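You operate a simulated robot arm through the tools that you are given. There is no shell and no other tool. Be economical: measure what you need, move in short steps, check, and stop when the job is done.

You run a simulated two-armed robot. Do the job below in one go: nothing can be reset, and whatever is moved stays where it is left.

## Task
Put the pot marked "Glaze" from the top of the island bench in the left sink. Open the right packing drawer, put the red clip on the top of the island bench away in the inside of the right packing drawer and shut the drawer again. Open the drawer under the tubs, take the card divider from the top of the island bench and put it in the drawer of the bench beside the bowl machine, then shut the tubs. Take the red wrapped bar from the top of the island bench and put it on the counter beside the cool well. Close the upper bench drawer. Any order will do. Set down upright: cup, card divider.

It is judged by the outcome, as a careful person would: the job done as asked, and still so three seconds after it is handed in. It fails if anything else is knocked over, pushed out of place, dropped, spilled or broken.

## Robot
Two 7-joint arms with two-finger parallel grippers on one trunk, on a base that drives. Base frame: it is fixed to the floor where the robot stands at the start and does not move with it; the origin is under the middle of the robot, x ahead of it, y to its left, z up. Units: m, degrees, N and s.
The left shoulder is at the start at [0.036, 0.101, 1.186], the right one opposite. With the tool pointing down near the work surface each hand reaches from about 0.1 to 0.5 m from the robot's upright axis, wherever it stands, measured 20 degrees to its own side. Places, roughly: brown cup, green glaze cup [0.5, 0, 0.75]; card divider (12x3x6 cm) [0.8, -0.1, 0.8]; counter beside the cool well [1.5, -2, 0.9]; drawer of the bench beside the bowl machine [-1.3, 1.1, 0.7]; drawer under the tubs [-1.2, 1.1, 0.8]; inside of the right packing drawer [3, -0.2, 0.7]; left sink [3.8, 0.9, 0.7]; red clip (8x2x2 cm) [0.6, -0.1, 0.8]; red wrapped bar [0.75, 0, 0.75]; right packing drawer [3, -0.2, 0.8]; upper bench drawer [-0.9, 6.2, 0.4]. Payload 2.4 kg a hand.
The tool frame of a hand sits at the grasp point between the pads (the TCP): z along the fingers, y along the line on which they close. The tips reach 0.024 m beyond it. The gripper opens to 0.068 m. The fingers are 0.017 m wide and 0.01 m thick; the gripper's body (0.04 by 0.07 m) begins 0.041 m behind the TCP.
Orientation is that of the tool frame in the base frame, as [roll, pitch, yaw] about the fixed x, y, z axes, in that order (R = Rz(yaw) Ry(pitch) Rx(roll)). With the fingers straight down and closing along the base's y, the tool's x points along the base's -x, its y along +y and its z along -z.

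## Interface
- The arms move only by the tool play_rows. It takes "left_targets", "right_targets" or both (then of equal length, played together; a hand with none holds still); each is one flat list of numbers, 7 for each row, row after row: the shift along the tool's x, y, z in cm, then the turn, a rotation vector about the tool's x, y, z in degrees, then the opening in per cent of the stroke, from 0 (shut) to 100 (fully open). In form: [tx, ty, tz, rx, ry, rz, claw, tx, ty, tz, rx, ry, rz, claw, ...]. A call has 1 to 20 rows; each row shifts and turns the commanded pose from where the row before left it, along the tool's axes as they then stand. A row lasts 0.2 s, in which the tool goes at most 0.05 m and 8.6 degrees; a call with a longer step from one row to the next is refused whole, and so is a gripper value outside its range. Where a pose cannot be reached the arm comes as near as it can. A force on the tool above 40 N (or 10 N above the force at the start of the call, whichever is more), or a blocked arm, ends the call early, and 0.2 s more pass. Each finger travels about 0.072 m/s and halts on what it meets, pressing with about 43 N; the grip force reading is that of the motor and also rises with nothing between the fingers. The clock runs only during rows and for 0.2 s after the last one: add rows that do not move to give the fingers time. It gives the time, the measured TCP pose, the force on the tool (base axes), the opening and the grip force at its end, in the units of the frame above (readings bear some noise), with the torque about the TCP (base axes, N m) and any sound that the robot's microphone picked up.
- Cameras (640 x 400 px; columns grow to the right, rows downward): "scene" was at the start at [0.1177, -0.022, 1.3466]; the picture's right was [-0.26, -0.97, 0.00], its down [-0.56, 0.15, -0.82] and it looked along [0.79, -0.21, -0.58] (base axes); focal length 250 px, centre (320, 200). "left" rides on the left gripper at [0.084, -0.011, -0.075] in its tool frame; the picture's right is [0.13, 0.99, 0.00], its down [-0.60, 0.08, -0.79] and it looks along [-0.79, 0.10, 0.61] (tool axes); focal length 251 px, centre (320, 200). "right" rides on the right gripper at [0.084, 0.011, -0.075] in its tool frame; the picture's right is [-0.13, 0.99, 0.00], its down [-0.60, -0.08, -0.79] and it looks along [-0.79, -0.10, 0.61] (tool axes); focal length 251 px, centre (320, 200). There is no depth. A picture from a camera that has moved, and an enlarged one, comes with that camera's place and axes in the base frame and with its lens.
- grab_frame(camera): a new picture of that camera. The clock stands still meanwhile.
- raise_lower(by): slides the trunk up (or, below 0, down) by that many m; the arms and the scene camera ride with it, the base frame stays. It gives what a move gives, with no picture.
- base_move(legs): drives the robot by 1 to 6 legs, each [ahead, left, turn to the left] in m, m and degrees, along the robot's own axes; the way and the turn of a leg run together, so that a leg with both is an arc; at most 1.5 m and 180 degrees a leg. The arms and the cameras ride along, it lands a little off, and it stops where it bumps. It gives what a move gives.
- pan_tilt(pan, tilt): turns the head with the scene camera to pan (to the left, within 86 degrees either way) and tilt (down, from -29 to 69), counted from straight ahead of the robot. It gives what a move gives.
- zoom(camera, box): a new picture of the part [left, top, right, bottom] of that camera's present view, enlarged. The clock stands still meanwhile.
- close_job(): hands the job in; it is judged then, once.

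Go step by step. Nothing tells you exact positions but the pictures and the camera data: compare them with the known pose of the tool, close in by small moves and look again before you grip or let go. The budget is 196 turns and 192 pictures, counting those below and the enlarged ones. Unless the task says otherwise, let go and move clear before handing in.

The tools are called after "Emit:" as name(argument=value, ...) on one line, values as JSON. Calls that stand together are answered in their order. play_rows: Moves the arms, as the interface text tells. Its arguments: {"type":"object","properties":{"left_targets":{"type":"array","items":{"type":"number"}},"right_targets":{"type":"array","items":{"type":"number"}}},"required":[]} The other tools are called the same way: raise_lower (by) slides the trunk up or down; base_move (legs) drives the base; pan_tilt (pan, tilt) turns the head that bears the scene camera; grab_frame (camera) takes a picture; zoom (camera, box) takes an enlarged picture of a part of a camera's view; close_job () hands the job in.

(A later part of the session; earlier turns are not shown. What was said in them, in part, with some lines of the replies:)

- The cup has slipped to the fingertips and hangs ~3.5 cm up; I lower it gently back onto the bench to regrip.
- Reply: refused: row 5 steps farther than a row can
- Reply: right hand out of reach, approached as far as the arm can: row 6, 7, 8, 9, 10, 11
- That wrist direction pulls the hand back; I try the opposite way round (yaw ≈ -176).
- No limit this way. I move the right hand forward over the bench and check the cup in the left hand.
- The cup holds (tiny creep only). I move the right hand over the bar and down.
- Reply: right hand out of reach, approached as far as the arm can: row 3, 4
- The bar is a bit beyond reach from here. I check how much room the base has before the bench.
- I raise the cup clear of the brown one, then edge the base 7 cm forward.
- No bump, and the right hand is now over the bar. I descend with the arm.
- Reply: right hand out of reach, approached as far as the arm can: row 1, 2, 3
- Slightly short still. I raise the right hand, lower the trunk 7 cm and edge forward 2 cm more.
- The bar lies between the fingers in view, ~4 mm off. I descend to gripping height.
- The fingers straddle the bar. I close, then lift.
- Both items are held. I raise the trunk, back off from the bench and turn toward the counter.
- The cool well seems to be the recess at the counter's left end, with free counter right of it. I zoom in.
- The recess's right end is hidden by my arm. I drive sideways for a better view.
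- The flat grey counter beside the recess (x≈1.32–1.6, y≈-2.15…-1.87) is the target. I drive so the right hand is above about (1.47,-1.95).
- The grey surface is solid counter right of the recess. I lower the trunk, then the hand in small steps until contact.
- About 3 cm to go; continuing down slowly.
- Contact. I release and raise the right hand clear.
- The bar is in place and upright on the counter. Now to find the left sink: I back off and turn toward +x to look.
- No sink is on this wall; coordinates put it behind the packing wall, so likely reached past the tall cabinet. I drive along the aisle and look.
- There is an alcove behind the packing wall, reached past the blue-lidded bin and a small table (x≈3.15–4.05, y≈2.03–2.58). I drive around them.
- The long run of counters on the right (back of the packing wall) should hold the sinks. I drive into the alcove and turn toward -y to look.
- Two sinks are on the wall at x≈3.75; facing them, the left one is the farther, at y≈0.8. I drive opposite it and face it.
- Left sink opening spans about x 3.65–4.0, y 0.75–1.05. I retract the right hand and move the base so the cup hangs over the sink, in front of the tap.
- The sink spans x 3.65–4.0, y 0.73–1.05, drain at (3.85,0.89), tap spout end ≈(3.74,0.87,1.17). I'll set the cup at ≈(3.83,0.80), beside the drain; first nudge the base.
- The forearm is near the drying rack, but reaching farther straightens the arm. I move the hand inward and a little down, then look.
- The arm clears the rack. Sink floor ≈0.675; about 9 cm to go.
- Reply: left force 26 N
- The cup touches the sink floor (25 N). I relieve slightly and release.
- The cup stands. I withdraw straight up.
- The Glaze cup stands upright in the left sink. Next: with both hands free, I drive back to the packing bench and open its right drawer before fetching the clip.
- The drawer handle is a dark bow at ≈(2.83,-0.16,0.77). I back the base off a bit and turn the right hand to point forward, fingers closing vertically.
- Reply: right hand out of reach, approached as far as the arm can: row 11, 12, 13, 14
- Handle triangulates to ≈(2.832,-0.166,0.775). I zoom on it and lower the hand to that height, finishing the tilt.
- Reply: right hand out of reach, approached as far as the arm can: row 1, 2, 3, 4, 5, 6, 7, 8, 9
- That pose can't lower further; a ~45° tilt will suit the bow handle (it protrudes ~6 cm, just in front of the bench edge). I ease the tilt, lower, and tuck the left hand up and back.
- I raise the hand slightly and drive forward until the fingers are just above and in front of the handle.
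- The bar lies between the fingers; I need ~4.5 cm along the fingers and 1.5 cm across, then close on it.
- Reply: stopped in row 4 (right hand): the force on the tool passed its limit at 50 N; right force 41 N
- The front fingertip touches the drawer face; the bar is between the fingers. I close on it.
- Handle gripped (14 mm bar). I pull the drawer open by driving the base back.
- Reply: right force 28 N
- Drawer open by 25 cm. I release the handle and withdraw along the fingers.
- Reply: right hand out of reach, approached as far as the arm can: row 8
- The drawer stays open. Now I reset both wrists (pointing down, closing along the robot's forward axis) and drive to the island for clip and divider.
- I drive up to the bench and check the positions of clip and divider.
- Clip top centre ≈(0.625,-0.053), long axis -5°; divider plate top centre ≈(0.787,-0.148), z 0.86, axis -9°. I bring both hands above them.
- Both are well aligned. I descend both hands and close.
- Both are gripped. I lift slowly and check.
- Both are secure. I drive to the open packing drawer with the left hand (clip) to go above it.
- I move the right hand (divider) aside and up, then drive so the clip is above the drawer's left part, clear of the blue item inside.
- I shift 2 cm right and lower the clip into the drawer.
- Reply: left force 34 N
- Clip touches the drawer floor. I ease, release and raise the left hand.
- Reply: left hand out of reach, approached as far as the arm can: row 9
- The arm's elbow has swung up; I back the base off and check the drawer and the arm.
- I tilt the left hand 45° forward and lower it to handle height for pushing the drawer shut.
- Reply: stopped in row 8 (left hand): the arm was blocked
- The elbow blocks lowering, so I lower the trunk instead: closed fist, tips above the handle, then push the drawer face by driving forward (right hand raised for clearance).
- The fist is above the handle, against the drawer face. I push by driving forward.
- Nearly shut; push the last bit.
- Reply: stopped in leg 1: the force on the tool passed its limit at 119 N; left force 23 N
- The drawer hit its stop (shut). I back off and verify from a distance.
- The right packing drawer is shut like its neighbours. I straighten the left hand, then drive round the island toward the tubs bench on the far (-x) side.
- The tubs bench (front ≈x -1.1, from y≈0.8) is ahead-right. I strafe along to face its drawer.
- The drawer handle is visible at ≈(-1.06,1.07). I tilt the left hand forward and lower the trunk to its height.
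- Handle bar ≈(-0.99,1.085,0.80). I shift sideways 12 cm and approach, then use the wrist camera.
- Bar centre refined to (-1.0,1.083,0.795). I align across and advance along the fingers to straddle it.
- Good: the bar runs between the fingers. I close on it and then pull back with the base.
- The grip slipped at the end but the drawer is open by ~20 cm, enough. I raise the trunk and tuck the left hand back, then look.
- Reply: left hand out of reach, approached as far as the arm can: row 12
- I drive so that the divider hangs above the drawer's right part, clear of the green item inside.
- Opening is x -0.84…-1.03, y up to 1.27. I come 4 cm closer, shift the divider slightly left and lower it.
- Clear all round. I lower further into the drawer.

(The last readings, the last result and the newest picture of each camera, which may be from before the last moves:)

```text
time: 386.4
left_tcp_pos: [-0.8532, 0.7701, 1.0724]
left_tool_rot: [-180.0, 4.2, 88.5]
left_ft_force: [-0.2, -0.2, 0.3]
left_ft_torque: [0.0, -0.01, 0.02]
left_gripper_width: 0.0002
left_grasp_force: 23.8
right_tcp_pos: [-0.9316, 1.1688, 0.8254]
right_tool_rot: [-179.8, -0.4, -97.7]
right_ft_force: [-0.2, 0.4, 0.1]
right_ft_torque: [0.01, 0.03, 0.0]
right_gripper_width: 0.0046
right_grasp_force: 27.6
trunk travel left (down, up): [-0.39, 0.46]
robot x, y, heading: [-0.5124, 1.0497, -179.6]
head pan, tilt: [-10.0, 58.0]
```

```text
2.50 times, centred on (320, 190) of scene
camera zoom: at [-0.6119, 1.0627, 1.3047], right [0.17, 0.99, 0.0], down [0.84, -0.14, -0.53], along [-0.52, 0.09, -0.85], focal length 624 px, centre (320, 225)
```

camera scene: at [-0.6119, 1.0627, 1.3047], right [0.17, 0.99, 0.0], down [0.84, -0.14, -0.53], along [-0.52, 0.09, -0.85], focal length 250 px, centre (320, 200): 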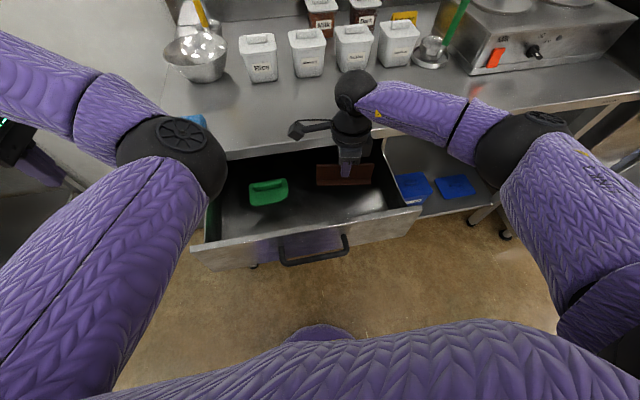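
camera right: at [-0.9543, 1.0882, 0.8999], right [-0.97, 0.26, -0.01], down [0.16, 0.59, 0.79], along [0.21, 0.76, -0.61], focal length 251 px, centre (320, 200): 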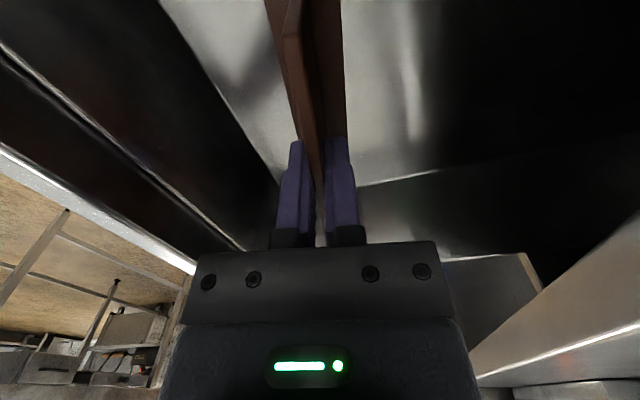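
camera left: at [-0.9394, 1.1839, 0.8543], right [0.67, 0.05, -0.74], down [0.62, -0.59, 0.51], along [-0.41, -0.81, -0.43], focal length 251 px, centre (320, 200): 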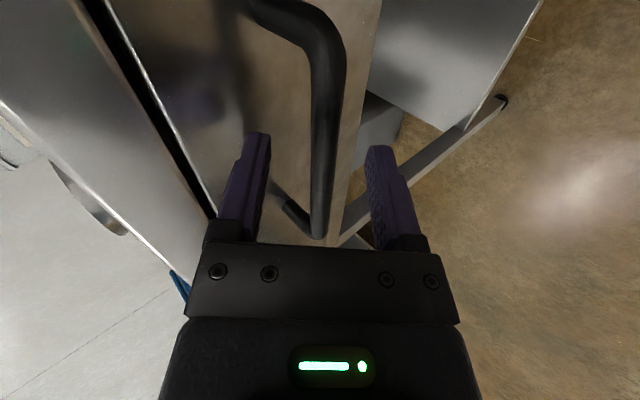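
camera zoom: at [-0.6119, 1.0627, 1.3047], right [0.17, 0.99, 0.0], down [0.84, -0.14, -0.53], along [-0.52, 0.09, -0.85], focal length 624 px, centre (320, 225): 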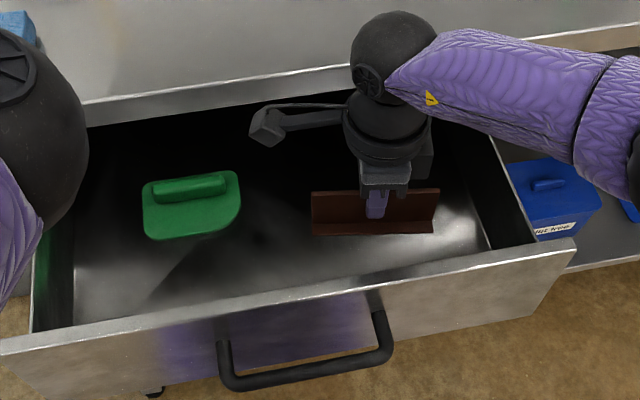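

Emit:
play_rows(right_targets=[0, 0, 0.5, 0, 0, 0, 0, 0, 0, 0.5, 0, 0, 0, 0, 0, 0, 0.5, 0, 0, 0, 0, 0, 0, 0.25, 0, 0, 0, 0, 0, 0, 0.25, 0, 0, 0, 0, 0, 0, 0, 0, 0, 0, 0])

Emit:
zoom(camera="scene", box=[260, 130, 420, 250])

```text
time: 387.9
left_tcp_pos: [-0.8523, 0.7707, 1.0707]
left_tool_rot: [180.0, 4.2, 88.4]
left_ft_force: [0.1, 0.3, 0.6]
left_ft_torque: [-0.02, 0.02, 0.01]
left_gripper_width: 0.0
left_grasp_force: 23.8
right_tcp_pos: [-0.9316, 1.1698, 0.806]
right_tool_rot: [-179.7, -0.4, -97.6]
right_ft_force: [0.4, 0.1, 0.1]
right_ft_torque: [-0.02, 0.0, 0.04]
right_gripper_width: 0.0048
right_grasp_force: 27.7
trunk travel left (down, up): [-0.39, 0.46]
robot x, y, heading: [-0.5146, 1.054, -179.7]
head pan, tilt: [-10.0, 58.0]
```

```text
3.33 times, centred on (340, 190) of scene
camera zoom: at [-0.6119, 1.0627, 1.3047], right [0.17, 0.99, 0.0], down [0.84, -0.14, -0.53], along [-0.52, 0.09, -0.85], focal length 833 px, centre (253, 233)
```

zoom: 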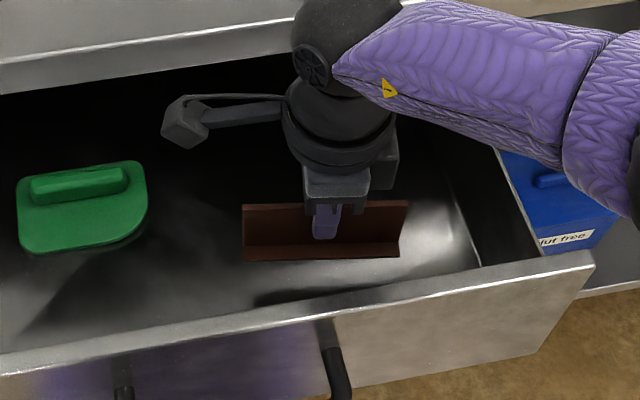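

Emit:
play_rows(right_targets=[0, 0, 0.3, 0, 0, 0, 0, 0, 0, 0.3, 0, 0, 0, 0, 0, 0, 0.25, 0, 0, 0, 0, 0, 0, 0.25, 0, 0, 0, 0, 0, 0, 0.2, 0, 0, 0, 0, 0, 0, 0, 0, 0, 0, 0])

Emit:
zoom(camera="scene", box=[260, 130, 420, 250])

```text
time: 389.2
left_tcp_pos: [-0.8514, 0.7714, 1.0709]
left_tool_rot: [179.9, 4.2, 88.4]
left_ft_force: [-0.2, 0.5, 0.2]
left_ft_torque: [0.0, -0.04, -0.03]
left_gripper_width: 0.0
left_grasp_force: 23.9
right_tcp_pos: [-0.9322, 1.1684, 0.7929]
right_tool_rot: [-179.8, -0.4, -97.7]
right_ft_force: [0.1, 0.7, 0.1]
right_ft_torque: [0.01, 0.02, -0.01]
right_gripper_width: 0.0045
right_grasp_force: 27.9
trunk travel left (down, up): [-0.39, 0.46]
robot x, y, heading: [-0.5102, 1.0551, -179.8]
head pan, tilt: [-10.0, 58.0]
```

```text
3.33 times, centred on (340, 190) of scene
camera zoom: at [-0.6119, 1.0627, 1.3047], right [0.17, 0.99, 0.0], down [0.84, -0.14, -0.53], along [-0.52, 0.09, -0.85], focal length 833 px, centre (253, 233)
```

zoom: 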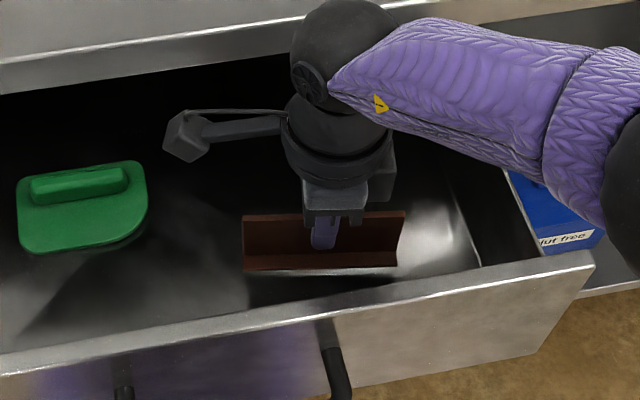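

Emit:
play_rows(right_targets=[0, 0, 0.25, 0, 0, 0, 0, 0, 0, 0.25, 0, 0, 0, 0, 0, 0, 0.2, 0, 0, 0, 0, 0, 0, 0.2, 0, 0, 0, 0, 0, 0, 0.2, 0, 0, 0, 0, 0, 0, 0, 0, 0, 0, 0])

Emit:
zoom(camera="scene", box=[260, 130, 420, 250])

```text
time: 390.6
left_tcp_pos: [-0.8513, 0.7699, 1.0719]
left_tool_rot: [179.9, 4.3, 88.4]
left_ft_force: [0.4, -0.3, -0.1]
left_ft_torque: [-0.04, 0.0, 0.0]
left_gripper_width: 0.0
left_grasp_force: 23.2
right_tcp_pos: [-0.9308, 1.1687, 0.7808]
right_tool_rot: [-179.7, -0.4, -97.7]
right_ft_force: [0.8, 0.8, 0.1]
right_ft_torque: [-0.05, 0.01, 0.0]
right_gripper_width: 0.0048
right_grasp_force: 28.0
trunk travel left (down, up): [-0.39, 0.46]
robot x, y, heading: [-0.5108, 1.0507, -179.7]
head pan, tilt: [-10.0, 58.0]
```

```text
3.33 times, centred on (340, 190) of scene
camera zoom: at [-0.6119, 1.0627, 1.3047], right [0.17, 0.99, 0.0], down [0.84, -0.14, -0.53], along [-0.52, 0.09, -0.85], focal length 833 px, centre (253, 233)
```

zoom: 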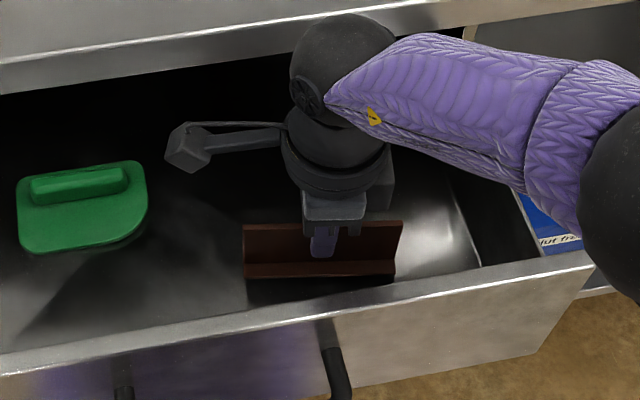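

Emit:
play_rows(right_targets=[0, 0, 0.25, 0, 0, 0, 0, 0, 0, 0.25, 0, 0, 0, 0, 0, 0, 0.25, 0, 0, 0, 0, 0, 0, 0.25, 0, 0, 0, 0, 0, 0, 0, 0, 0, 0, 0])

Emit:
zoom(camera="scene", box=[260, 130, 420, 250])

```text
time: 391.9
left_tcp_pos: [-0.8527, 0.7699, 1.0723]
left_tool_rot: [-179.9, 4.2, 88.3]
left_ft_force: [0.2, 0.5, 0.0]
left_ft_torque: [0.01, -0.02, 0.03]
left_gripper_width: 0.0
left_grasp_force: 23.5
right_tcp_pos: [-0.9324, 1.1689, 0.772]
right_tool_rot: [-179.7, -0.4, -97.7]
right_ft_force: [0.2, 0.0, -0.8]
right_ft_torque: [-0.01, 0.02, -0.01]
right_gripper_width: 0.0049
right_grasp_force: 27.8
trunk travel left (down, up): [-0.39, 0.46]
robot x, y, heading: [-0.5122, 1.054, -179.3]
head pan, tilt: [-10.0, 58.0]
```

```text
3.33 times, centred on (340, 190) of scene
camera zoom: at [-0.6119, 1.0627, 1.3047], right [0.17, 0.99, 0.0], down [0.84, -0.14, -0.53], along [-0.52, 0.09, -0.85], focal length 833 px, centre (253, 233)
```

zoom: 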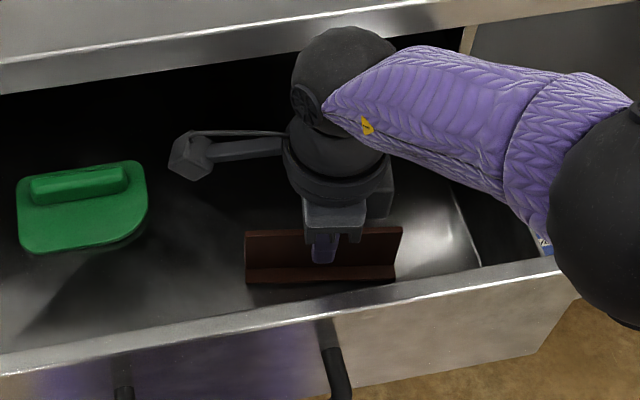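

Emit:
play_rows(right_targets=[0, 0, 0.2, 0, 0, 0, 0, 0, 0, 0.2, 0, 0, 0, 0, 0, 0, 0.2, 0, 0, 0, 0, 0, 0, 0, 0, 0, 0, 0])

```text
time: 392.9
left_tcp_pos: [-0.8505, 0.7709, 1.0725]
left_tool_rot: [-179.9, 4.2, 88.5]
left_ft_force: [0.0, 0.6, 0.0]
left_ft_torque: [0.04, 0.02, 0.01]
left_gripper_width: 0.0
left_grasp_force: 23.7
right_tcp_pos: [-0.931, 1.1695, 0.7671]
right_tool_rot: [180.0, -0.4, -97.7]
right_ft_force: [-2.5, 5.3, 30.9]
right_ft_torque: [0.04, 0.08, -0.01]
right_gripper_width: 0.005
right_grasp_force: 27.9
trunk travel left (down, up): [-0.39, 0.46]
robot x, y, heading: [-0.5147, 1.0491, -179.5]
head pan, tilt: [-10.0, 58.0]
```

Contact with the drawer floor (31 N). I ease off, release and rise.

Emit:
play_rows(right_targets=[0, 0, -0.2, 0, 0, 0, 0, 0, 0, 0, 0, 0, 0, 20, 0, 0, 0, 0, 0, 0, 45, 0, 0, 0, 0, 0, 0, 50, 0, 0, -1, 0, 0, 0, 50, 0, 0, -2, 0, 0, 0, 50, 0, 0, -3, 0, 0, 0, 50, 0, 0, -4, 0, 0, 0, 50, 0, 0, -4, 0, 0, 0, 50, 0, 0, -4, 0, 0, 0, 50])

Emit:
grab_frame(camera="scene")

```text
time: 395.1
left_tcp_pos: [-0.8518, 0.7707, 1.0719]
left_tool_rot: [180.0, 4.3, 88.4]
left_ft_force: [0.0, -0.1, 0.4]
left_ft_torque: [-0.04, 0.0, 0.02]
left_gripper_width: 0.0002
left_grasp_force: 23.3
right_tcp_pos: [-0.9324, 1.1723, 0.9491]
right_tool_rot: [-179.7, -0.5, -97.7]
right_ft_force: [0.1, -0.4, 0.2]
right_ft_torque: [-0.02, 0.02, -0.01]
right_gripper_width: 0.0341
right_grasp_force: 0.2
trunk travel left (down, up): [-0.39, 0.46]
robot x, y, heading: [-0.5095, 1.0481, -179.5]
head pan, tilt: [-10.0, 58.0]
```

```text
40 pictures are left
camera scene: at [-0.6118, 1.0627, 1.3047], right [0.17, 0.99, 0.0], down [0.84, -0.14, -0.53], along [-0.52, 0.09, -0.85], focal length 250 px, centre (320, 200)
```

scene: 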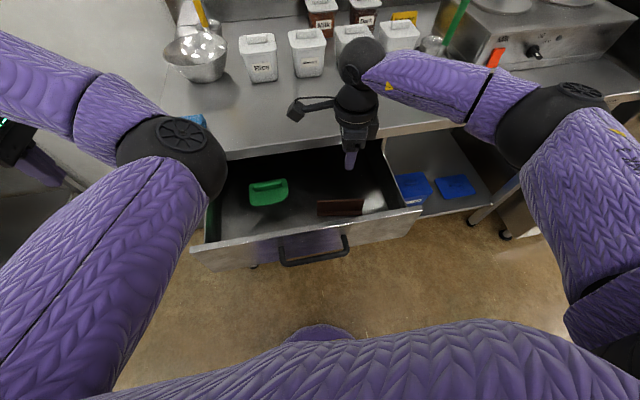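

Emit:
zoom(camera="scene", box=[290, 170, 410, 250])

Emit:
grab_frame(camera="right")

```text
5.00 times, centred on (350, 210) of scene
camera zoom: at [-0.6118, 1.0627, 1.3047], right [0.17, 0.99, 0.0], down [0.84, -0.14, -0.53], along [-0.52, 0.09, -0.85], focal length 1249 px, centre (170, 150)
```

zoom: 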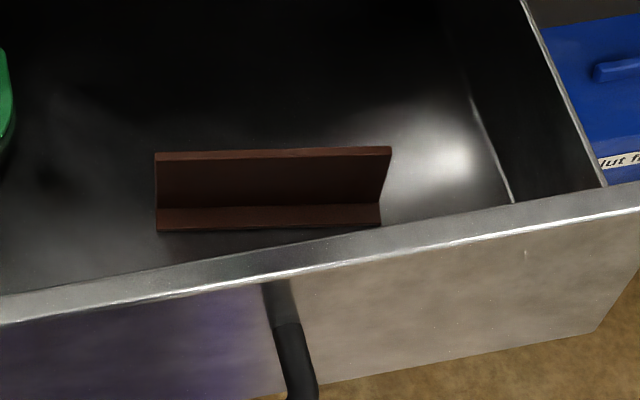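

```text
38 pictures are left
camera right: at [-0.9535, 1.0916, 1.0226], right [-0.97, 0.26, -0.01], down [0.16, 0.59, 0.79], along [0.21, 0.76, -0.61], focal length 251 px, centre (320, 200)
```

right: 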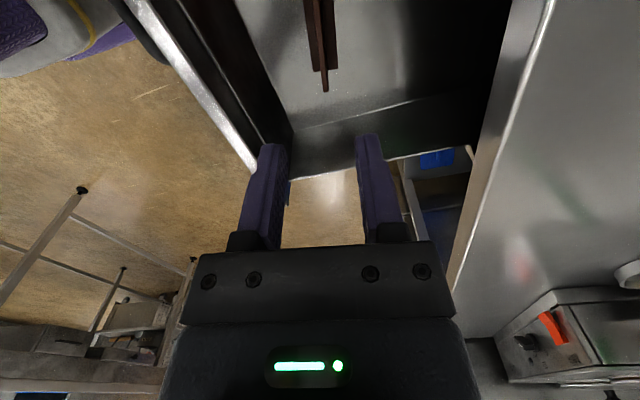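

The divider stands upright in the drawer. I raise the right hand, back off, and set the left hand (tilted fist) to push the drawer shut.

Emit:
play_rows(right_targets=[0, 0, -4, 0, 0, 0, 50, 0, 0, -4, 0, 0, 0, 50, 0, 0, -4, 0, 0, 0, 50])

Emit:
base_move(legs=[[-0.3, 0, 0], [0, -0.3, 0]])

Emit:
play_rows(left_targets=[0, -3, 3, 0, 0, 0, 0, 0, -3, 3, 0, 0, 0, 0, 0, -3, 3, 0, 0, 0, 0, 0, 0, 0, 8.5, 0, 0, 0, 0, 0, 0, 8.5, 0, 0, 0, 0, 0, 0, 8.5, 0, 0, 0, 0, 0, 0, 8.5, 0, 0, 0, 0, 0, 0, 8.5, 0, 0, 0, 0, 0, 0, 5.5, 0, 0, 0])

Emit:
raise_lower(by=-0.13)

Emit:
pan_tilt(pan=10, tilt=45)

Emit:
grab_frame(camera="scene")

```text
time: 395.9
left_tcp_pos: [-0.8525, 0.7701, 1.0725]
left_tool_rot: [-179.9, 4.1, 88.4]
left_ft_force: [0.1, -0.4, -0.1]
left_ft_torque: [-0.02, -0.03, -0.02]
left_gripper_width: 0.0
left_grasp_force: 23.3
right_tcp_pos: [-0.9307, 1.1726, 1.069]
right_tool_rot: [-179.7, -0.5, -97.7]
right_ft_force: [1.0, -0.6, 0.0]
right_ft_torque: [0.02, 0.01, 0.01]
right_gripper_width: 0.0339
right_grasp_force: 0.0
trunk travel left (down, up): [-0.39, 0.46]
robot x, y, heading: [-0.5174, 1.049, -179.8]
head pan, tilt: [-10.0, 58.0]
```

```text
time: 399.6
left_tcp_pos: [-0.5501, 1.084, 1.072]
left_tool_rot: [180.0, 4.2, 88.9]
left_ft_force: [-0.2, 0.3, 0.1]
left_ft_torque: [0.01, -0.02, 0.0]
left_gripper_width: 0.0001
left_grasp_force: 23.7
right_tcp_pos: [-0.6334, 1.4857, 1.0689]
right_tool_rot: [-179.7, -0.3, -97.3]
right_ft_force: [0.1, -0.2, 0.1]
right_ft_torque: [-0.05, 0.01, -0.02]
right_gripper_width: 0.0336
right_grasp_force: 0.1
trunk travel left (down, up): [-0.39, 0.46]
robot x, y, heading: [-0.2109, 1.3657, -179.1]
head pan, tilt: [-10.0, 58.0]
```

```text
time: 401.6
left_tcp_pos: [-0.6403, 1.0779, 0.9836]
left_tool_rot: [-131.8, 4.1, 88.9]
left_ft_force: [-0.1, 0.3, -0.1]
left_ft_torque: [0.0, -0.02, -0.01]
left_gripper_width: 0.0
left_grasp_force: 23.8
right_tcp_pos: [-0.6321, 1.4836, 1.0693]
right_tool_rot: [-179.8, -0.4, -97.3]
right_ft_force: [-0.2, -0.5, -0.6]
right_ft_torque: [-0.02, 0.01, -0.01]
right_gripper_width: 0.0342
right_grasp_force: 0.0
trunk travel left (down, up): [-0.39, 0.46]
robot x, y, heading: [-0.2117, 1.3673, -179.3]
head pan, tilt: [-10.0, 58.0]
```

```text
time: 403.2
left_tcp_pos: [-0.6406, 1.0773, 0.8521]
left_tool_rot: [-132.1, 4.2, 88.8]
left_ft_force: [0.3, 0.5, -0.1]
left_ft_torque: [-0.02, -0.03, 0.02]
left_gripper_width: 0.0003
left_grasp_force: 23.2
right_tcp_pos: [-0.6323, 1.4856, 0.9402]
right_tool_rot: [-179.9, -0.3, -97.2]
right_ft_force: [0.1, 0.1, -0.1]
right_ft_torque: [0.0, 0.02, 0.02]
right_gripper_width: 0.0342
right_grasp_force: 0.1
trunk travel left (down, up): [-0.26, 0.59]
robot x, y, heading: [-0.2144, 1.3672, -179.2]
head pan, tilt: [-10.0, 58.0]
```

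```text
time: 404.0
left_tcp_pos: [-0.6414, 1.079, 0.853]
left_tool_rot: [-132.1, 4.2, 88.9]
left_ft_force: [-0.2, -0.7, -0.2]
left_ft_torque: [0.01, 0.0, 0.0]
left_gripper_width: 0.0
left_grasp_force: 23.5
right_tcp_pos: [-0.6322, 1.485, 0.9396]
right_tool_rot: [-179.8, -0.5, -97.4]
right_ft_force: [-0.5, 0.3, -0.5]
right_ft_torque: [0.0, 0.02, -0.01]
right_gripper_width: 0.034
right_grasp_force: 0.1
trunk travel left (down, up): [-0.26, 0.59]
robot x, y, heading: [-0.212, 1.3607, -179.2]
head pan, tilt: [10.0, 45.0]
```

```text
37 pictures are left
camera scene: at [-0.3486, 1.3509, 1.1904], right [-0.19, 0.98, 0.0], down [0.7, 0.13, -0.71], along [-0.69, -0.13, -0.71], focal length 250 px, centre (320, 200)
```

scene: 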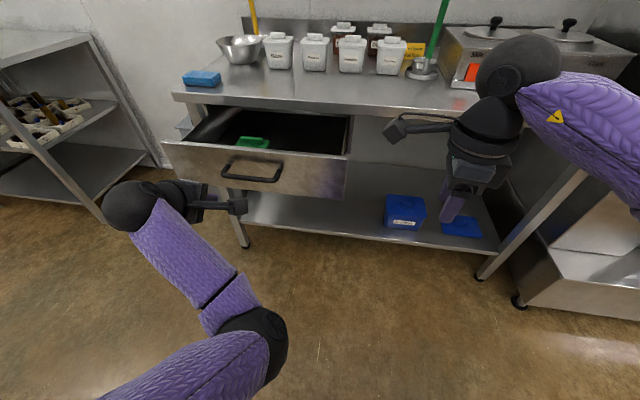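

I raise the right hand a bit more and push the drawer by driving forward.

Emit:
play_rows(right_targets=[0, -3, -3, 0, 0, 0, 50, 0, -3, -3, 0, 0, 0, 50, 0, -3, -3, 0, 0, 0, 50])

Emit:
base_move(legs=[[0.34, 0, 0]])

Emit:
base_move(legs=[[0.04, 0, 0]])

Emit:
grab_frame(camera="scene")

```text
time: 404.8
left_tcp_pos: [-0.6398, 1.0784, 0.8523]
left_tool_rot: [-132.0, 4.1, 88.8]
left_ft_force: [0.3, 0.6, 0.1]
left_ft_torque: [-0.02, -0.04, 0.02]
left_gripper_width: 0.0001
left_grasp_force: 23.4
right_tcp_pos: [-0.5432, 1.4776, 1.0321]
right_tool_rot: [-179.7, -0.5, -97.4]
right_ft_force: [-0.3, 0.3, -0.4]
right_ft_torque: [0.03, -0.01, 0.01]
right_gripper_width: 0.0341
right_grasp_force: 0.1
trunk travel left (down, up): [-0.26, 0.59]
robot x, y, heading: [-0.2162, 1.3665, -179.0]
head pan, tilt: [10.0, 45.0]
```

```text
time: 407.1
left_tcp_pos: [-0.9831, 1.0807, 0.851]
left_tool_rot: [-132.0, 4.2, 88.2]
left_ft_force: [0.2, -0.3, -0.2]
left_ft_torque: [-0.02, -0.03, -0.05]
left_gripper_width: 0.0
left_grasp_force: 23.7
right_tcp_pos: [-0.8825, 1.476, 1.0301]
right_tool_rot: [-179.6, -0.3, -98.0]
right_ft_force: [-0.6, -0.2, 0.9]
right_ft_torque: [-0.01, -0.03, 0.0]
right_gripper_width: 0.0339
right_grasp_force: 0.0
trunk travel left (down, up): [-0.26, 0.59]
robot x, y, heading: [-0.5534, 1.363, -179.7]
head pan, tilt: [10.0, 45.0]
```

```text
time: 407.9
left_tcp_pos: [-1.0225, 1.0794, 0.8497]
left_tool_rot: [-132.2, 4.0, 88.2]
left_ft_force: [13.1, -1.4, -16.3]
left_ft_torque: [0.11, -0.4, 0.12]
left_gripper_width: 0.0001
left_grasp_force: 23.8
right_tcp_pos: [-0.9224, 1.4757, 1.0309]
right_tool_rot: [-179.9, -0.4, -97.7]
right_ft_force: [-0.2, 0.6, 0.0]
right_ft_torque: [0.03, 0.0, -0.02]
right_gripper_width: 0.034
right_grasp_force: 0.0
trunk travel left (down, up): [-0.26, 0.59]
robot x, y, heading: [-0.5923, 1.3641, -179.8]
head pan, tilt: [10.0, 45.0]
```

```text
36 pictures are left
camera scene: at [-0.7285, 1.3479, 1.1902], right [-0.18, 0.98, 0.0], down [0.7, 0.13, -0.71], along [-0.7, -0.13, -0.71], focal length 250 px, centre (320, 200)
```

scene: 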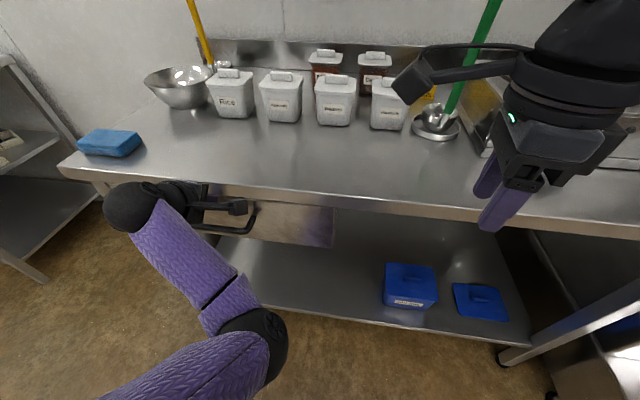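

Resistance is felt; I check with the wrist camera whether it's fully shut.

Emit:
grab_frame(camera="left")

Emit:
base_move(legs=[[0.02, 0, 0]])

```text
35 pictures are left
camera left: at [-0.9708, 1.1656, 0.9031], right [0.67, 0.06, -0.74], down [0.62, -0.59, 0.52], along [-0.41, -0.81, -0.43], focal length 251 px, centre (320, 200)
```

left: 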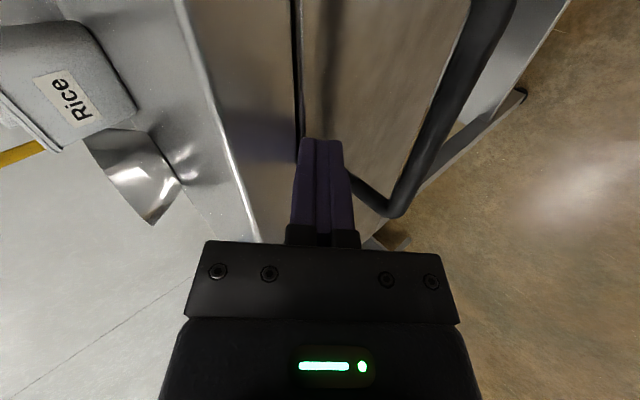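

```text
time: 408.7
left_tcp_pos: [-1.024, 1.0786, 0.849]
left_tool_rot: [-132.9, 3.9, 88.6]
left_ft_force: [17.6, 6.0, 7.9]
left_ft_torque: [-0.04, 0.04, -0.04]
left_gripper_width: 0.0
left_grasp_force: 23.7
right_tcp_pos: [-0.9253, 1.4775, 1.0321]
right_tool_rot: [-179.8, -0.5, -97.7]
right_ft_force: [0.3, -0.4, -0.6]
right_ft_torque: [-0.01, -0.03, -0.01]
right_gripper_width: 0.0342
right_grasp_force: 0.0
trunk travel left (down, up): [-0.26, 0.59]
robot x, y, heading: [-0.5955, 1.3644, -179.6]
head pan, tilt: [10.0, 45.0]
stopped in leg 1: the force on the tool passed its limit at 57 N (the readings are from after the stop); the commanded pose is now the measured one
```

I back off and compare the drawer's position with its original closed state.

Emit:
base_move(legs=[[-0.34, 0, 0]])

Emit:
raise_lower(by=0.13)

Emit:
zoom(camera="scene", box=[150, 100, 410, 270])

```text
time: 410.9
left_tcp_pos: [-0.6818, 1.0806, 0.8471]
left_tool_rot: [-133.0, 3.8, 88.5]
left_ft_force: [-0.4, 0.8, -0.7]
left_ft_torque: [-0.05, 0.01, 0.02]
left_gripper_width: 0.0001
left_grasp_force: 23.6
right_tcp_pos: [-0.5849, 1.4782, 1.0317]
right_tool_rot: [-179.7, -0.4, -97.7]
right_ft_force: [0.1, 1.0, -0.5]
right_ft_torque: [-0.02, -0.01, 0.01]
right_gripper_width: 0.034
right_grasp_force: 0.0
trunk travel left (down, up): [-0.26, 0.59]
robot x, y, heading: [-0.2596, 1.3698, -179.7]
head pan, tilt: [10.0, 45.0]
```

```text
time: 412.5
left_tcp_pos: [-0.6827, 1.0799, 0.9782]
left_tool_rot: [-133.0, 3.8, 88.6]
left_ft_force: [-0.7, 0.3, 0.6]
left_ft_torque: [0.02, 0.0, 0.0]
left_gripper_width: 0.0
left_grasp_force: 23.6
right_tcp_pos: [-0.585, 1.4774, 1.1606]
right_tool_rot: [-179.7, -0.4, -97.8]
right_ft_force: [-0.1, -0.1, -0.6]
right_ft_torque: [-0.02, -0.01, 0.02]
right_gripper_width: 0.0339
right_grasp_force: 0.1
trunk travel left (down, up): [-0.39, 0.46]
robot x, y, heading: [-0.2557, 1.3603, -179.6]
head pan, tilt: [10.0, 45.0]
```

```text
2.35 times, centred on (280, 185) of scene
camera zoom: at [-0.3671, 1.3513, 1.3217], right [-0.18, 0.98, 0.0], down [0.7, 0.13, -0.71], along [-0.69, -0.13, -0.71], focal length 588 px, centre (414, 235)
```

zoom: 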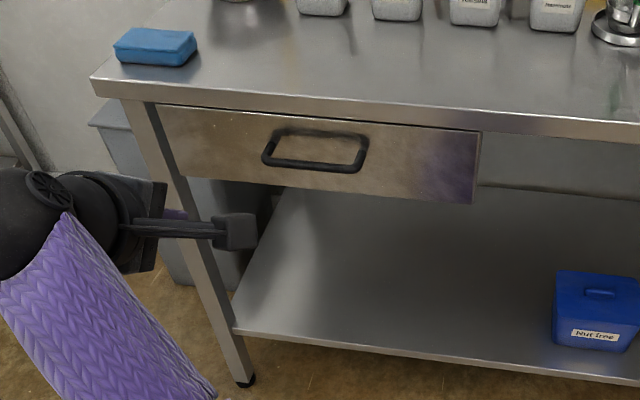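

The tubs drawer is fully shut again. Last: the upper bench drawer at ≈(-0.9,6.2). I straighten the left hand, turn to +y and drive up the room to look.

Emit:
play_rows(left_targets=[0, 0, 0, -8.5, 0, 0, 0, 0, 0, 0, -8.5, 0, 0, 0, 0, 0, 0, -8.5, 0, 0, 0, 0, 0, 0, -8.5, 0, 0, 0, 0, 0, 0, -8.5, 0, 0, 0, 0, 0, 0, -5, 0, 0, 0, 0, 3, 0, 0, 0, 0, 0, 0, 3, 0, 0, 0, 0, 0])

Emit:
base_move(legs=[[-0.2, 0, 0], [0, 0, -90], [1.2, 0, 0]])

Emit:
pan_tilt(pan=5, tilt=15)

Emit:
grab_frame(camera="scene")

```text
time: 414.3
left_tcp_pos: [-0.6238, 1.0791, 0.9783]
left_tool_rot: [179.4, 3.8, 88.7]
left_ft_force: [-0.1, -0.1, -0.9]
left_ft_torque: [-0.02, 0.02, -0.01]
left_gripper_width: 0.0
left_grasp_force: 23.8
right_tcp_pos: [-0.5848, 1.4787, 1.1611]
right_tool_rot: [-179.7, -0.4, -97.8]
right_ft_force: [0.3, 0.0, 0.8]
right_ft_torque: [-0.02, 0.0, -0.02]
right_gripper_width: 0.034
right_grasp_force: 0.1
trunk travel left (down, up): [-0.39, 0.46]
robot x, y, heading: [-0.2541, 1.3622, -179.5]
head pan, tilt: [10.0, 45.0]
```

```text
time: 425.3
left_tcp_pos: [-0.3666, 2.9142, 0.9791]
left_tool_rot: [179.5, 3.8, -0.7]
left_ft_force: [0.3, -0.5, -0.1]
left_ft_torque: [0.02, 0.03, 0.0]
left_gripper_width: 0.0
left_grasp_force: 22.8
right_tcp_pos: [0.0337, 2.8794, 1.1606]
right_tool_rot: [-179.6, -0.4, 172.9]
right_ft_force: [-0.5, 0.5, 0.0]
right_ft_torque: [0.01, 0.0, 0.02]
right_gripper_width: 0.0343
right_grasp_force: 0.0
trunk travel left (down, up): [-0.39, 0.46]
robot x, y, heading: [-0.0745, 2.5475, 90.8]
head pan, tilt: [10.0, 45.0]
```

```text
time: 426.2
left_tcp_pos: [-0.3672, 2.9135, 0.9788]
left_tool_rot: [179.4, 3.8, -0.8]
left_ft_force: [0.2, 0.9, 0.0]
left_ft_torque: [0.0, 0.02, 0.02]
left_gripper_width: 0.0002
left_grasp_force: 23.7
right_tcp_pos: [0.0325, 2.8803, 1.1603]
right_tool_rot: [-179.7, -0.4, 172.9]
right_ft_force: [-0.4, -0.1, 0.1]
right_ft_torque: [0.04, 0.02, -0.01]
right_gripper_width: 0.0339
right_grasp_force: 0.1
trunk travel left (down, up): [-0.39, 0.46]
robot x, y, heading: [-0.0768, 2.551, 91.0]
head pan, tilt: [5.0, 15.0]
```

```text
33 pictures are left
camera scene: at [-0.0853, 2.6745, 1.3686], right [0.99, 0.11, 0.0], down [0.03, -0.26, -0.97], along [-0.1, 0.96, -0.26], focal length 250 px, centre (320, 200)
```

scene: 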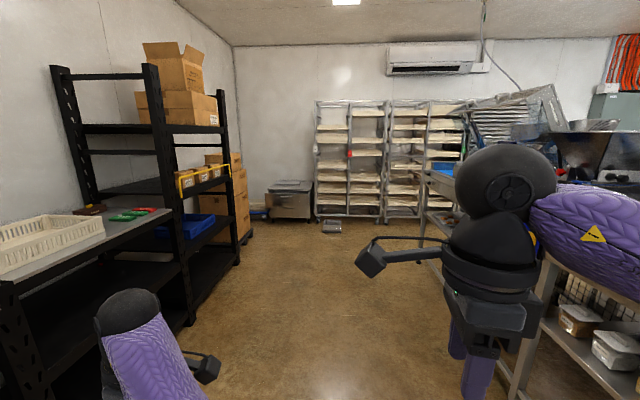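

Emit:
zoom(camera="scene", box=[240, 160, 350, 240])

Emit:
base_move(legs=[[0, 0, -1], [1.5, 0, 0], [0.5, 0.4, 0]])

Emit:
pan_tilt(pan=15, tilt=30)

Emit:
grab_frame(camera="scene")

```text
5.00 times, centred on (295, 200) of scene
camera zoom: at [-0.0853, 2.6745, 1.3686], right [0.99, 0.11, 0.0], down [0.03, -0.26, -0.97], along [-0.1, 0.96, -0.26], focal length 1249 px, centre (445, 200)
```

zoom: 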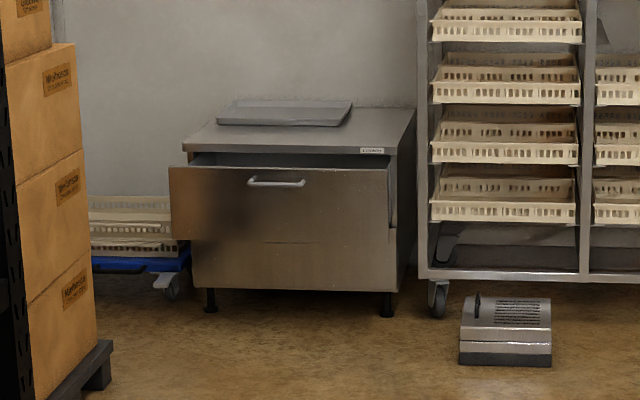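

```text
time: 437.2
left_tcp_pos: [-0.7618, 4.9333, 0.9789]
left_tool_rot: [179.5, 3.8, -1.8]
left_ft_force: [-0.1, -0.1, -0.1]
left_ft_torque: [-0.02, -0.01, -0.02]
left_gripper_width: 0.0
left_grasp_force: 23.5
right_tcp_pos: [-0.364, 4.8921, 1.1605]
right_tool_rot: [-179.7, -0.4, 171.9]
right_ft_force: [-0.5, 0.3, -0.3]
right_ft_torque: [0.01, -0.02, -0.02]
right_gripper_width: 0.0339
right_grasp_force: 0.0
trunk travel left (down, up): [-0.39, 0.46]
robot x, y, heading: [-0.4788, 4.5628, 90.1]
head pan, tilt: [5.0, 15.0]
```

```text
time: 438.0
left_tcp_pos: [-0.7623, 4.933, 0.979]
left_tool_rot: [179.5, 3.7, -1.7]
left_ft_force: [-0.4, -0.1, -0.5]
left_ft_torque: [0.0, 0.01, 0.0]
left_gripper_width: 0.0
left_grasp_force: 23.2
right_tcp_pos: [-0.3637, 4.8916, 1.1612]
right_tool_rot: [-179.7, -0.4, 171.9]
right_ft_force: [-0.5, 1.0, 0.1]
right_ft_torque: [0.0, 0.01, 0.0]
right_gripper_width: 0.0342
right_grasp_force: 0.2
trunk travel left (down, up): [-0.39, 0.46]
robot x, y, heading: [-0.4767, 4.5586, 89.9]
head pan, tilt: [15.0, 30.0]
```

```text
31 pictures are left
camera scene: at [-0.5006, 4.6834, 1.3445], right [0.97, 0.26, 0.0], down [0.13, -0.48, -0.87], along [-0.22, 0.84, -0.5], focal length 250 px, centre (320, 200)
```

scene: 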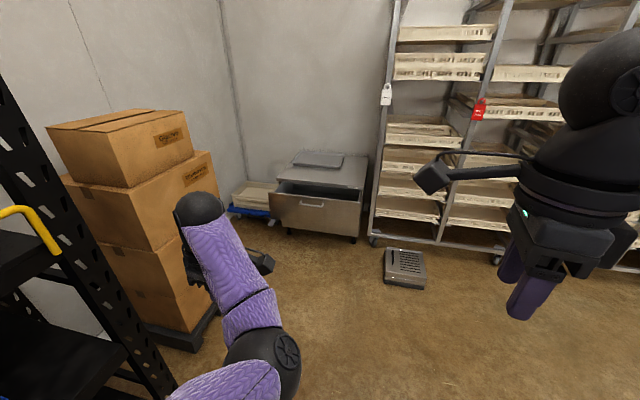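

The low cabinet at x≈-0.91 has its upper drawer open (handle ≈(-0.95,6.17,0.43)). I set the right hand low, centred and closed with a ~25° tilt, tucking the left hand.

Emit:
play_rows(left_targets=[0, 0, 0, 0, 0, 0, 0, 0, 0, 0, 0, 0, 0, 0, 0, 0, 0, 0, 0, 0, 0, 0, 0, 0, 0, 0, 0, 0, 0, 0, 0, 0, 0, 0, 0, 0, 0, 0, 0, 0, 0, 0, 0, 0, 0, 0, 0, 0, 0, 4, 0, -2, 0, 0, 0, 0, 4, 0, -2, 0, 0, 0, 0, 4, 0, -2, 0, 0, 0, 0, 0, 0, 0, 0, 0, 0, 0, 0, 0, 0, 0, 0, 0, 0, 0, 0, 0, 0, 0, 0, 0], right_targets=[0, 1, 4, 0, 0, 0, 0, 0, 1, 4, 0, 0, 0, 0, 0, 1, 4, 0, 0, 0, 0, 0, 1, 4, 0, 0, 0, 0, 0, 1, 4, 0, 0, 0, 0, 3.7, 0, 2, 0, 0, 0, 0, 3.7, 0, 2, 0, 0, 0, 0, 3.7, 0, 2, 0, 0, 0, 0, 0, 0, 2, -8.3, 0, 0, 0, 0, 0, 2, -8.3, 0, 0, 0, 0, 0, 2, -8.3, 0, 0, 0, 0, 2.5, 2, 0, 0, 0, 0, 0, 2.5, 2, 0, 0, 0, 0])

Emit:
base_move(legs=[[0, 0.46, 0], [0.6, 0, 0]])

Emit:
pan_tilt(pan=0, tilt=40)

Emit:
grab_frame(camera="scene")

```text
time: 440.8
left_tcp_pos: [-0.6798, 4.9799, 1.0072]
left_tool_rot: [179.5, 3.7, -1.7]
left_ft_force: [-0.4, 0.3, 1.0]
left_ft_torque: [0.0, 0.01, -0.03]
left_gripper_width: 0.0
left_grasp_force: 23.8
left hand out of reach, approached as far as the arm can: row 8, 9, 10
right_tcp_pos: [-0.4601, 5.0251, 0.8276]
right_tool_rot: [155.3, -0.4, 172.0]
right_ft_force: [-0.1, -0.4, -0.7]
right_ft_torque: [-0.02, 0.0, 0.02]
right_gripper_width: 0.0
right_grasp_force: 23.5
trunk travel left (down, up): [-0.39, 0.46]
robot x, y, heading: [-0.4749, 4.5608, 90.2]
head pan, tilt: [15.0, 30.0]
```

```text
time: 446.6
left_tcp_pos: [-1.1536, 5.5667, 1.0061]
left_tool_rot: [179.4, 4.0, -1.8]
left_ft_force: [-0.9, 0.3, -0.4]
left_ft_torque: [-0.05, 0.01, 0.01]
left_gripper_width: 0.0003
left_grasp_force: 23.6
right_tcp_pos: [-0.9348, 5.6125, 0.8273]
right_tool_rot: [155.4, -0.4, 172.0]
right_ft_force: [0.1, -0.2, 1.4]
right_ft_torque: [0.0, 0.0, -0.01]
right_gripper_width: 0.0001
right_grasp_force: 23.2
trunk travel left (down, up): [-0.39, 0.46]
robot x, y, heading: [-0.9519, 5.1493, 89.9]
head pan, tilt: [15.0, 30.0]
```

```text
time: 447.3
left_tcp_pos: [-1.1546, 5.5675, 1.0053]
left_tool_rot: [179.5, 4.0, -1.7]
left_ft_force: [-0.1, -0.3, -0.8]
left_ft_torque: [-0.03, -0.01, 0.0]
left_gripper_width: 0.0001
left_grasp_force: 23.5
right_tcp_pos: [-0.9354, 5.6123, 0.8269]
right_tool_rot: [155.5, -0.4, 172.1]
right_ft_force: [0.6, -0.1, 0.3]
right_ft_torque: [0.03, 0.0, -0.01]
right_gripper_width: 0.0002
right_grasp_force: 23.8
trunk travel left (down, up): [-0.39, 0.46]
robot x, y, heading: [-0.9512, 5.1486, 90.0]
head pan, tilt: [0.0, 40.0]
```

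```text
30 pictures are left
camera scene: at [-0.9511, 5.2688, 1.3291], right [1.0, 0.0, 0.0], down [0.0, -0.64, -0.77], along [0.0, 0.77, -0.64], focal length 250 px, centre (320, 200)
```

scene: 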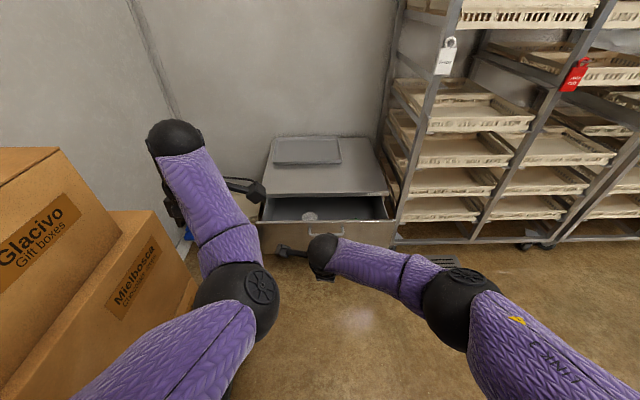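

Re-measured: handle ≈(-0.93,6.06,0.49), cabinet top z≈0.54. I lower the trunk 33 cm and approach the handle.

Emit:
raise_lower(by=-0.33)

Emit:
base_move(legs=[[0.37, 0, 0]])

Emit:
grab_frame(camera="scene")

Emit:
grab_frame(camera="right")

```text
time: 450.6
left_tcp_pos: [-1.1546, 5.5728, 0.5825]
left_tool_rot: [165.1, 3.3, -2.5]
left_ft_force: [-1.0, 0.0, -0.8]
left_ft_torque: [0.0, 0.01, -0.02]
left_gripper_width: 0.0001
left_grasp_force: 23.5
right_tcp_pos: [-0.9348, 5.613, 0.4981]
right_tool_rot: [155.4, -0.3, 172.0]
right_ft_force: [-1.0, 0.7, 0.8]
right_ft_torque: [-0.04, -0.02, -0.03]
right_gripper_width: 0.0
right_grasp_force: 23.8
trunk travel left (down, up): [-0.06, 0.79]
robot x, y, heading: [-0.9504, 5.1516, 89.9]
head pan, tilt: [0.0, 40.0]
```

```text
time: 452.9
left_tcp_pos: [-1.1495, 5.9467, 0.5818]
left_tool_rot: [165.2, 3.3, -3.1]
left_ft_force: [-0.3, -0.3, -0.1]
left_ft_torque: [0.02, 0.0, -0.03]
left_gripper_width: 0.0
left_grasp_force: 23.7
right_tcp_pos: [-0.93, 5.9823, 0.4981]
right_tool_rot: [155.5, -0.5, 171.5]
right_ft_force: [-0.1, 0.1, 0.6]
right_ft_torque: [-0.01, 0.01, -0.01]
right_gripper_width: 0.0
right_grasp_force: 23.6
trunk travel left (down, up): [-0.06, 0.79]
robot x, y, heading: [-0.9496, 5.5224, 89.6]
head pan, tilt: [0.0, 40.0]
```

```text
29 pictures are left
camera scene: at [-0.9489, 5.7226, 0.9922], right [1.0, -0.01, 0.0], down [0.0, -0.64, -0.77], along [0.0, 0.77, -0.64], focal length 250 px, centre (320, 200)
```

scene: 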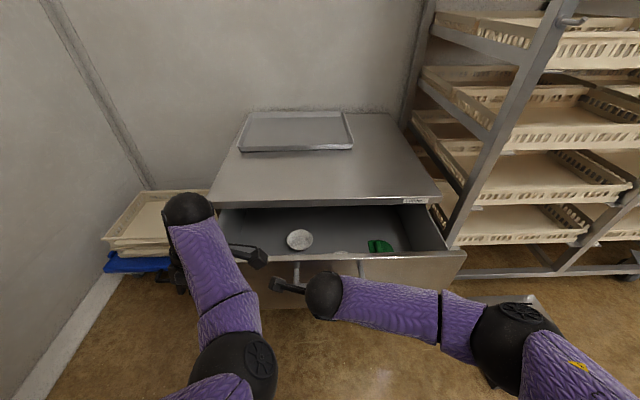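

```text
28 pictures are left
camera right: at [-1.0158, 5.9741, 0.5697], right [0.26, 0.87, 0.41], down [0.54, -0.49, 0.68], along [0.8, 0.04, -0.6], focal length 251 px, centre (320, 200)
```

right: 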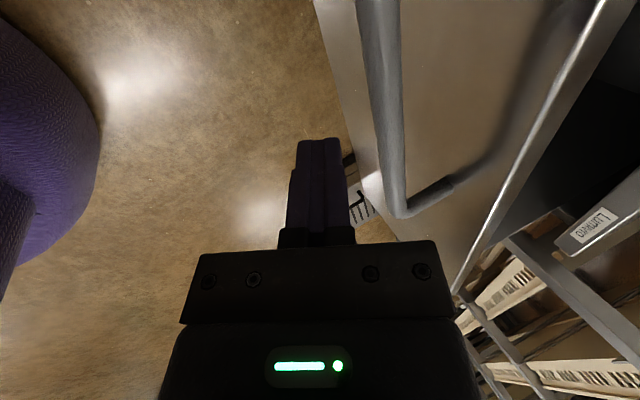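

The bar is just ahead of the fingers at matching height. I pull the left hand back and up, lower 1.5 cm, and push forward.

Emit:
play_rows(left_targets=[0, 3, -2, 0, 0, 0, 0, 0, 3, -3, 0, 0, 0, 0, 0, 3, -3, 0, 0, 0, 0, 0, 2, -3, 0, 0, 0, 0])

Emit:
raise_lower(by=-0.012)

Emit:
base_move(legs=[[0.2, 0, 0]])

Emit:
grab_frame(camera="scene")

```text
time: 453.9
left_tcp_pos: [-1.2156, 5.9207, 0.6892]
left_tool_rot: [164.9, 3.1, -3.2]
left_ft_force: [0.3, 0.1, 0.5]
left_ft_torque: [-0.01, -0.02, 0.0]
left_gripper_width: 0.0
left_grasp_force: 23.8
left hand out of reach, approached as far as the arm can: row 1, 2, 3, 4
right_tcp_pos: [-0.9305, 5.9823, 0.497]
right_tool_rot: [155.4, -0.5, 171.4]
right_ft_force: [0.4, -0.5, 0.7]
right_ft_torque: [-0.01, 0.01, -0.02]
right_gripper_width: 0.0001
right_grasp_force: 23.6
trunk travel left (down, up): [-0.06, 0.79]
robot x, y, heading: [-0.9525, 5.5164, 89.5]
head pan, tilt: [0.0, 40.0]
```

```text
time: 454.5
left_tcp_pos: [-1.2175, 5.9234, 0.6758]
left_tool_rot: [165.0, 3.3, -3.1]
left_ft_force: [-0.2, 0.3, 0.4]
left_ft_torque: [-0.03, 0.03, -0.04]
left_gripper_width: 0.0
left_grasp_force: 23.4
right_tcp_pos: [-0.9309, 5.9818, 0.4857]
right_tool_rot: [155.3, -0.6, 171.5]
right_ft_force: [1.0, -0.9, 1.9]
right_ft_torque: [0.04, 0.01, 0.03]
right_gripper_width: 0.0
right_grasp_force: 23.7
trunk travel left (down, up): [-0.048, 0.802]
robot x, y, heading: [-0.9527, 5.5193, 89.6]
head pan, tilt: [0.0, 40.0]
```

```text
time: 456.1
left_tcp_pos: [-1.216, 6.1188, 0.6756]
left_tool_rot: [165.1, 3.3, -3.2]
left_ft_force: [0.8, 0.0, 0.4]
left_ft_torque: [-0.03, 0.02, 0.0]
left_gripper_width: 0.0001
left_grasp_force: 23.5
right_tcp_pos: [-0.9294, 6.1778, 0.4859]
right_tool_rot: [155.5, -0.4, 171.4]
right_ft_force: [0.6, 0.1, -0.8]
right_ft_torque: [0.01, -0.01, 0.0]
right_gripper_width: 0.0
right_grasp_force: 23.7
trunk travel left (down, up): [-0.048, 0.802]
robot x, y, heading: [-0.9531, 5.7196, 89.8]
head pan, tilt: [0.0, 40.0]
```

```text
27 pictures are left
camera scene: at [-0.9476, 5.9237, 0.9797], right [1.0, -0.01, 0.0], down [0.0, -0.64, -0.77], along [0.0, 0.77, -0.64], focal length 250 px, centre (320, 200)
```

scene: 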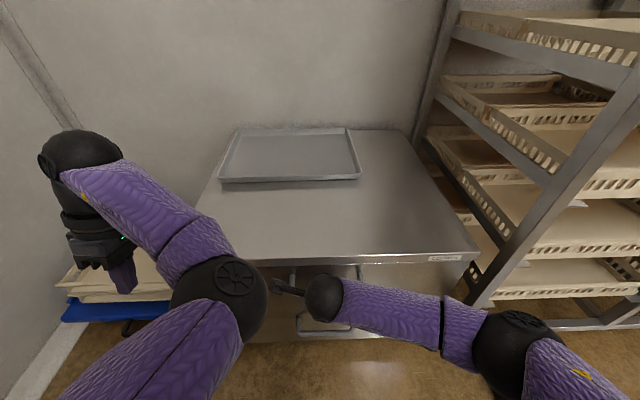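

Emit:
base_move(legs=[[0.06, 0, 0]])

Emit:
grab_frame(camera="right")

```text
time: 456.9
left_tcp_pos: [-1.216, 6.1382, 0.6775]
left_tool_rot: [165.1, 3.2, -3.2]
left_ft_force: [-0.3, 0.2, -0.2]
left_ft_torque: [0.01, -0.02, 0.05]
left_gripper_width: 0.0001
left_grasp_force: 23.5
right_tcp_pos: [-0.9309, 6.1912, 0.4818]
right_tool_rot: [156.4, -0.3, 171.7]
right_ft_force: [-0.1, -0.4, -0.7]
right_ft_torque: [0.02, 0.02, -0.02]
right_gripper_width: 0.0002
right_grasp_force: 23.9
trunk travel left (down, up): [-0.048, 0.802]
robot x, y, heading: [-0.951, 5.7348, 89.7]
head pan, tilt: [0.0, 40.0]
stopped in leg 1: the force on the tool passed its limit at 71 N (the readings are from after the stop); the commanded pose is now the measured one
```

```text
26 pictures are left
camera right: at [-1.0155, 6.1848, 0.5548], right [0.26, 0.88, 0.4], down [0.54, -0.47, 0.69], along [0.8, 0.04, -0.6], focal length 251 px, centre (320, 200)
```

right: 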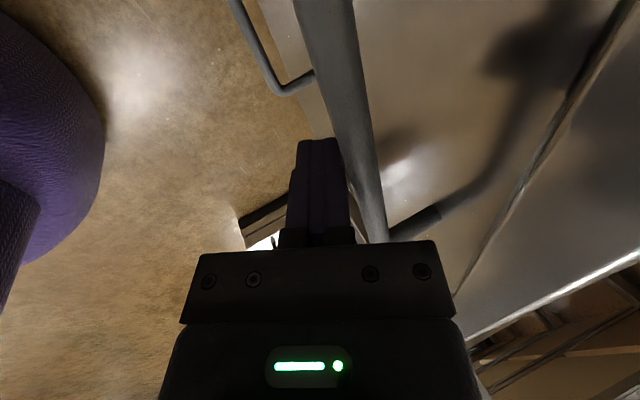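

It hit the stop. I back off and inspect the cabinet.

Emit:
base_move(legs=[[-0.7, 0, 0]])

Emit:
raise_lower(by=0.3)

Emit:
zoom(camera="scene", box=[220, 120, 440, 260])

```text
time: 460.8
left_tcp_pos: [-1.2203, 5.4394, 0.6754]
left_tool_rot: [165.2, 3.3, -3.2]
left_ft_force: [-0.1, 0.2, -0.3]
left_ft_torque: [0.03, 0.01, 0.01]
left_gripper_width: 0.0
left_grasp_force: 23.6
right_tcp_pos: [-0.9332, 5.4934, 0.4817]
right_tool_rot: [156.2, -0.1, 171.4]
right_ft_force: [0.4, 0.5, 0.2]
right_ft_torque: [0.02, -0.05, -0.01]
right_gripper_width: 0.0001
right_grasp_force: 23.3
trunk travel left (down, up): [-0.048, 0.802]
robot x, y, heading: [-0.9539, 5.0355, 89.5]
head pan, tilt: [0.0, 40.0]
```

```text
time: 463.8
left_tcp_pos: [-1.2196, 5.4401, 0.9758]
left_tool_rot: [165.0, 3.3, -3.3]
left_ft_force: [0.6, 0.1, 0.1]
left_ft_torque: [-0.01, 0.05, -0.03]
left_gripper_width: 0.0002
left_grasp_force: 24.1
right_tcp_pos: [-0.934, 5.4927, 0.7823]
right_tool_rot: [156.4, -0.3, 171.4]
right_ft_force: [0.5, -0.5, 0.4]
right_ft_torque: [0.03, 0.03, -0.02]
right_gripper_width: 0.0
right_grasp_force: 23.8
trunk travel left (down, up): [-0.348, 0.502]
robot x, y, heading: [-0.9586, 5.039, 89.2]
head pan, tilt: [0.0, 40.0]
```

```text
2.86 times, centred on (330, 190) of scene
camera zoom: at [-0.9533, 5.161, 1.2867], right [1.0, -0.01, 0.0], down [-0.01, -0.64, -0.77], along [0.01, 0.77, -0.64], focal length 714 px, centre (291, 229)
```

zoom: 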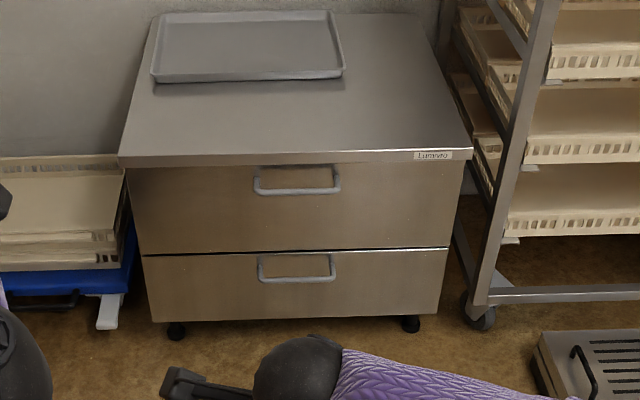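

The upper drawer is now shut flush with the lower one, and both hands are empty and clear. Every item has been handled, so I hand the job in.

Emit:
close_job()

```text
The job is handed in.
```

I finished every part of the job and handed it in. The one thing I didn't see is the clip lying in the right packing drawer: the arm blocked my view after I let go, and I shut the drawer without reopening it.

- **Glaze cup:** it's upright in the left sink. It slipped in my grip on the first lift, so I set it back down and gripped it again; nothing spilled.
- **Red clip:** I pressed it down onto the drawer floor and released it, and the gripper came away empty.
- **Card divider:** it's standing upright in the drawer under the tubs, and that drawer is shut.
- **Red wrapped bar:** it's on the flat counter just right of the cool well.
- **Upper bench drawer:** it's closed, flush with the one below.
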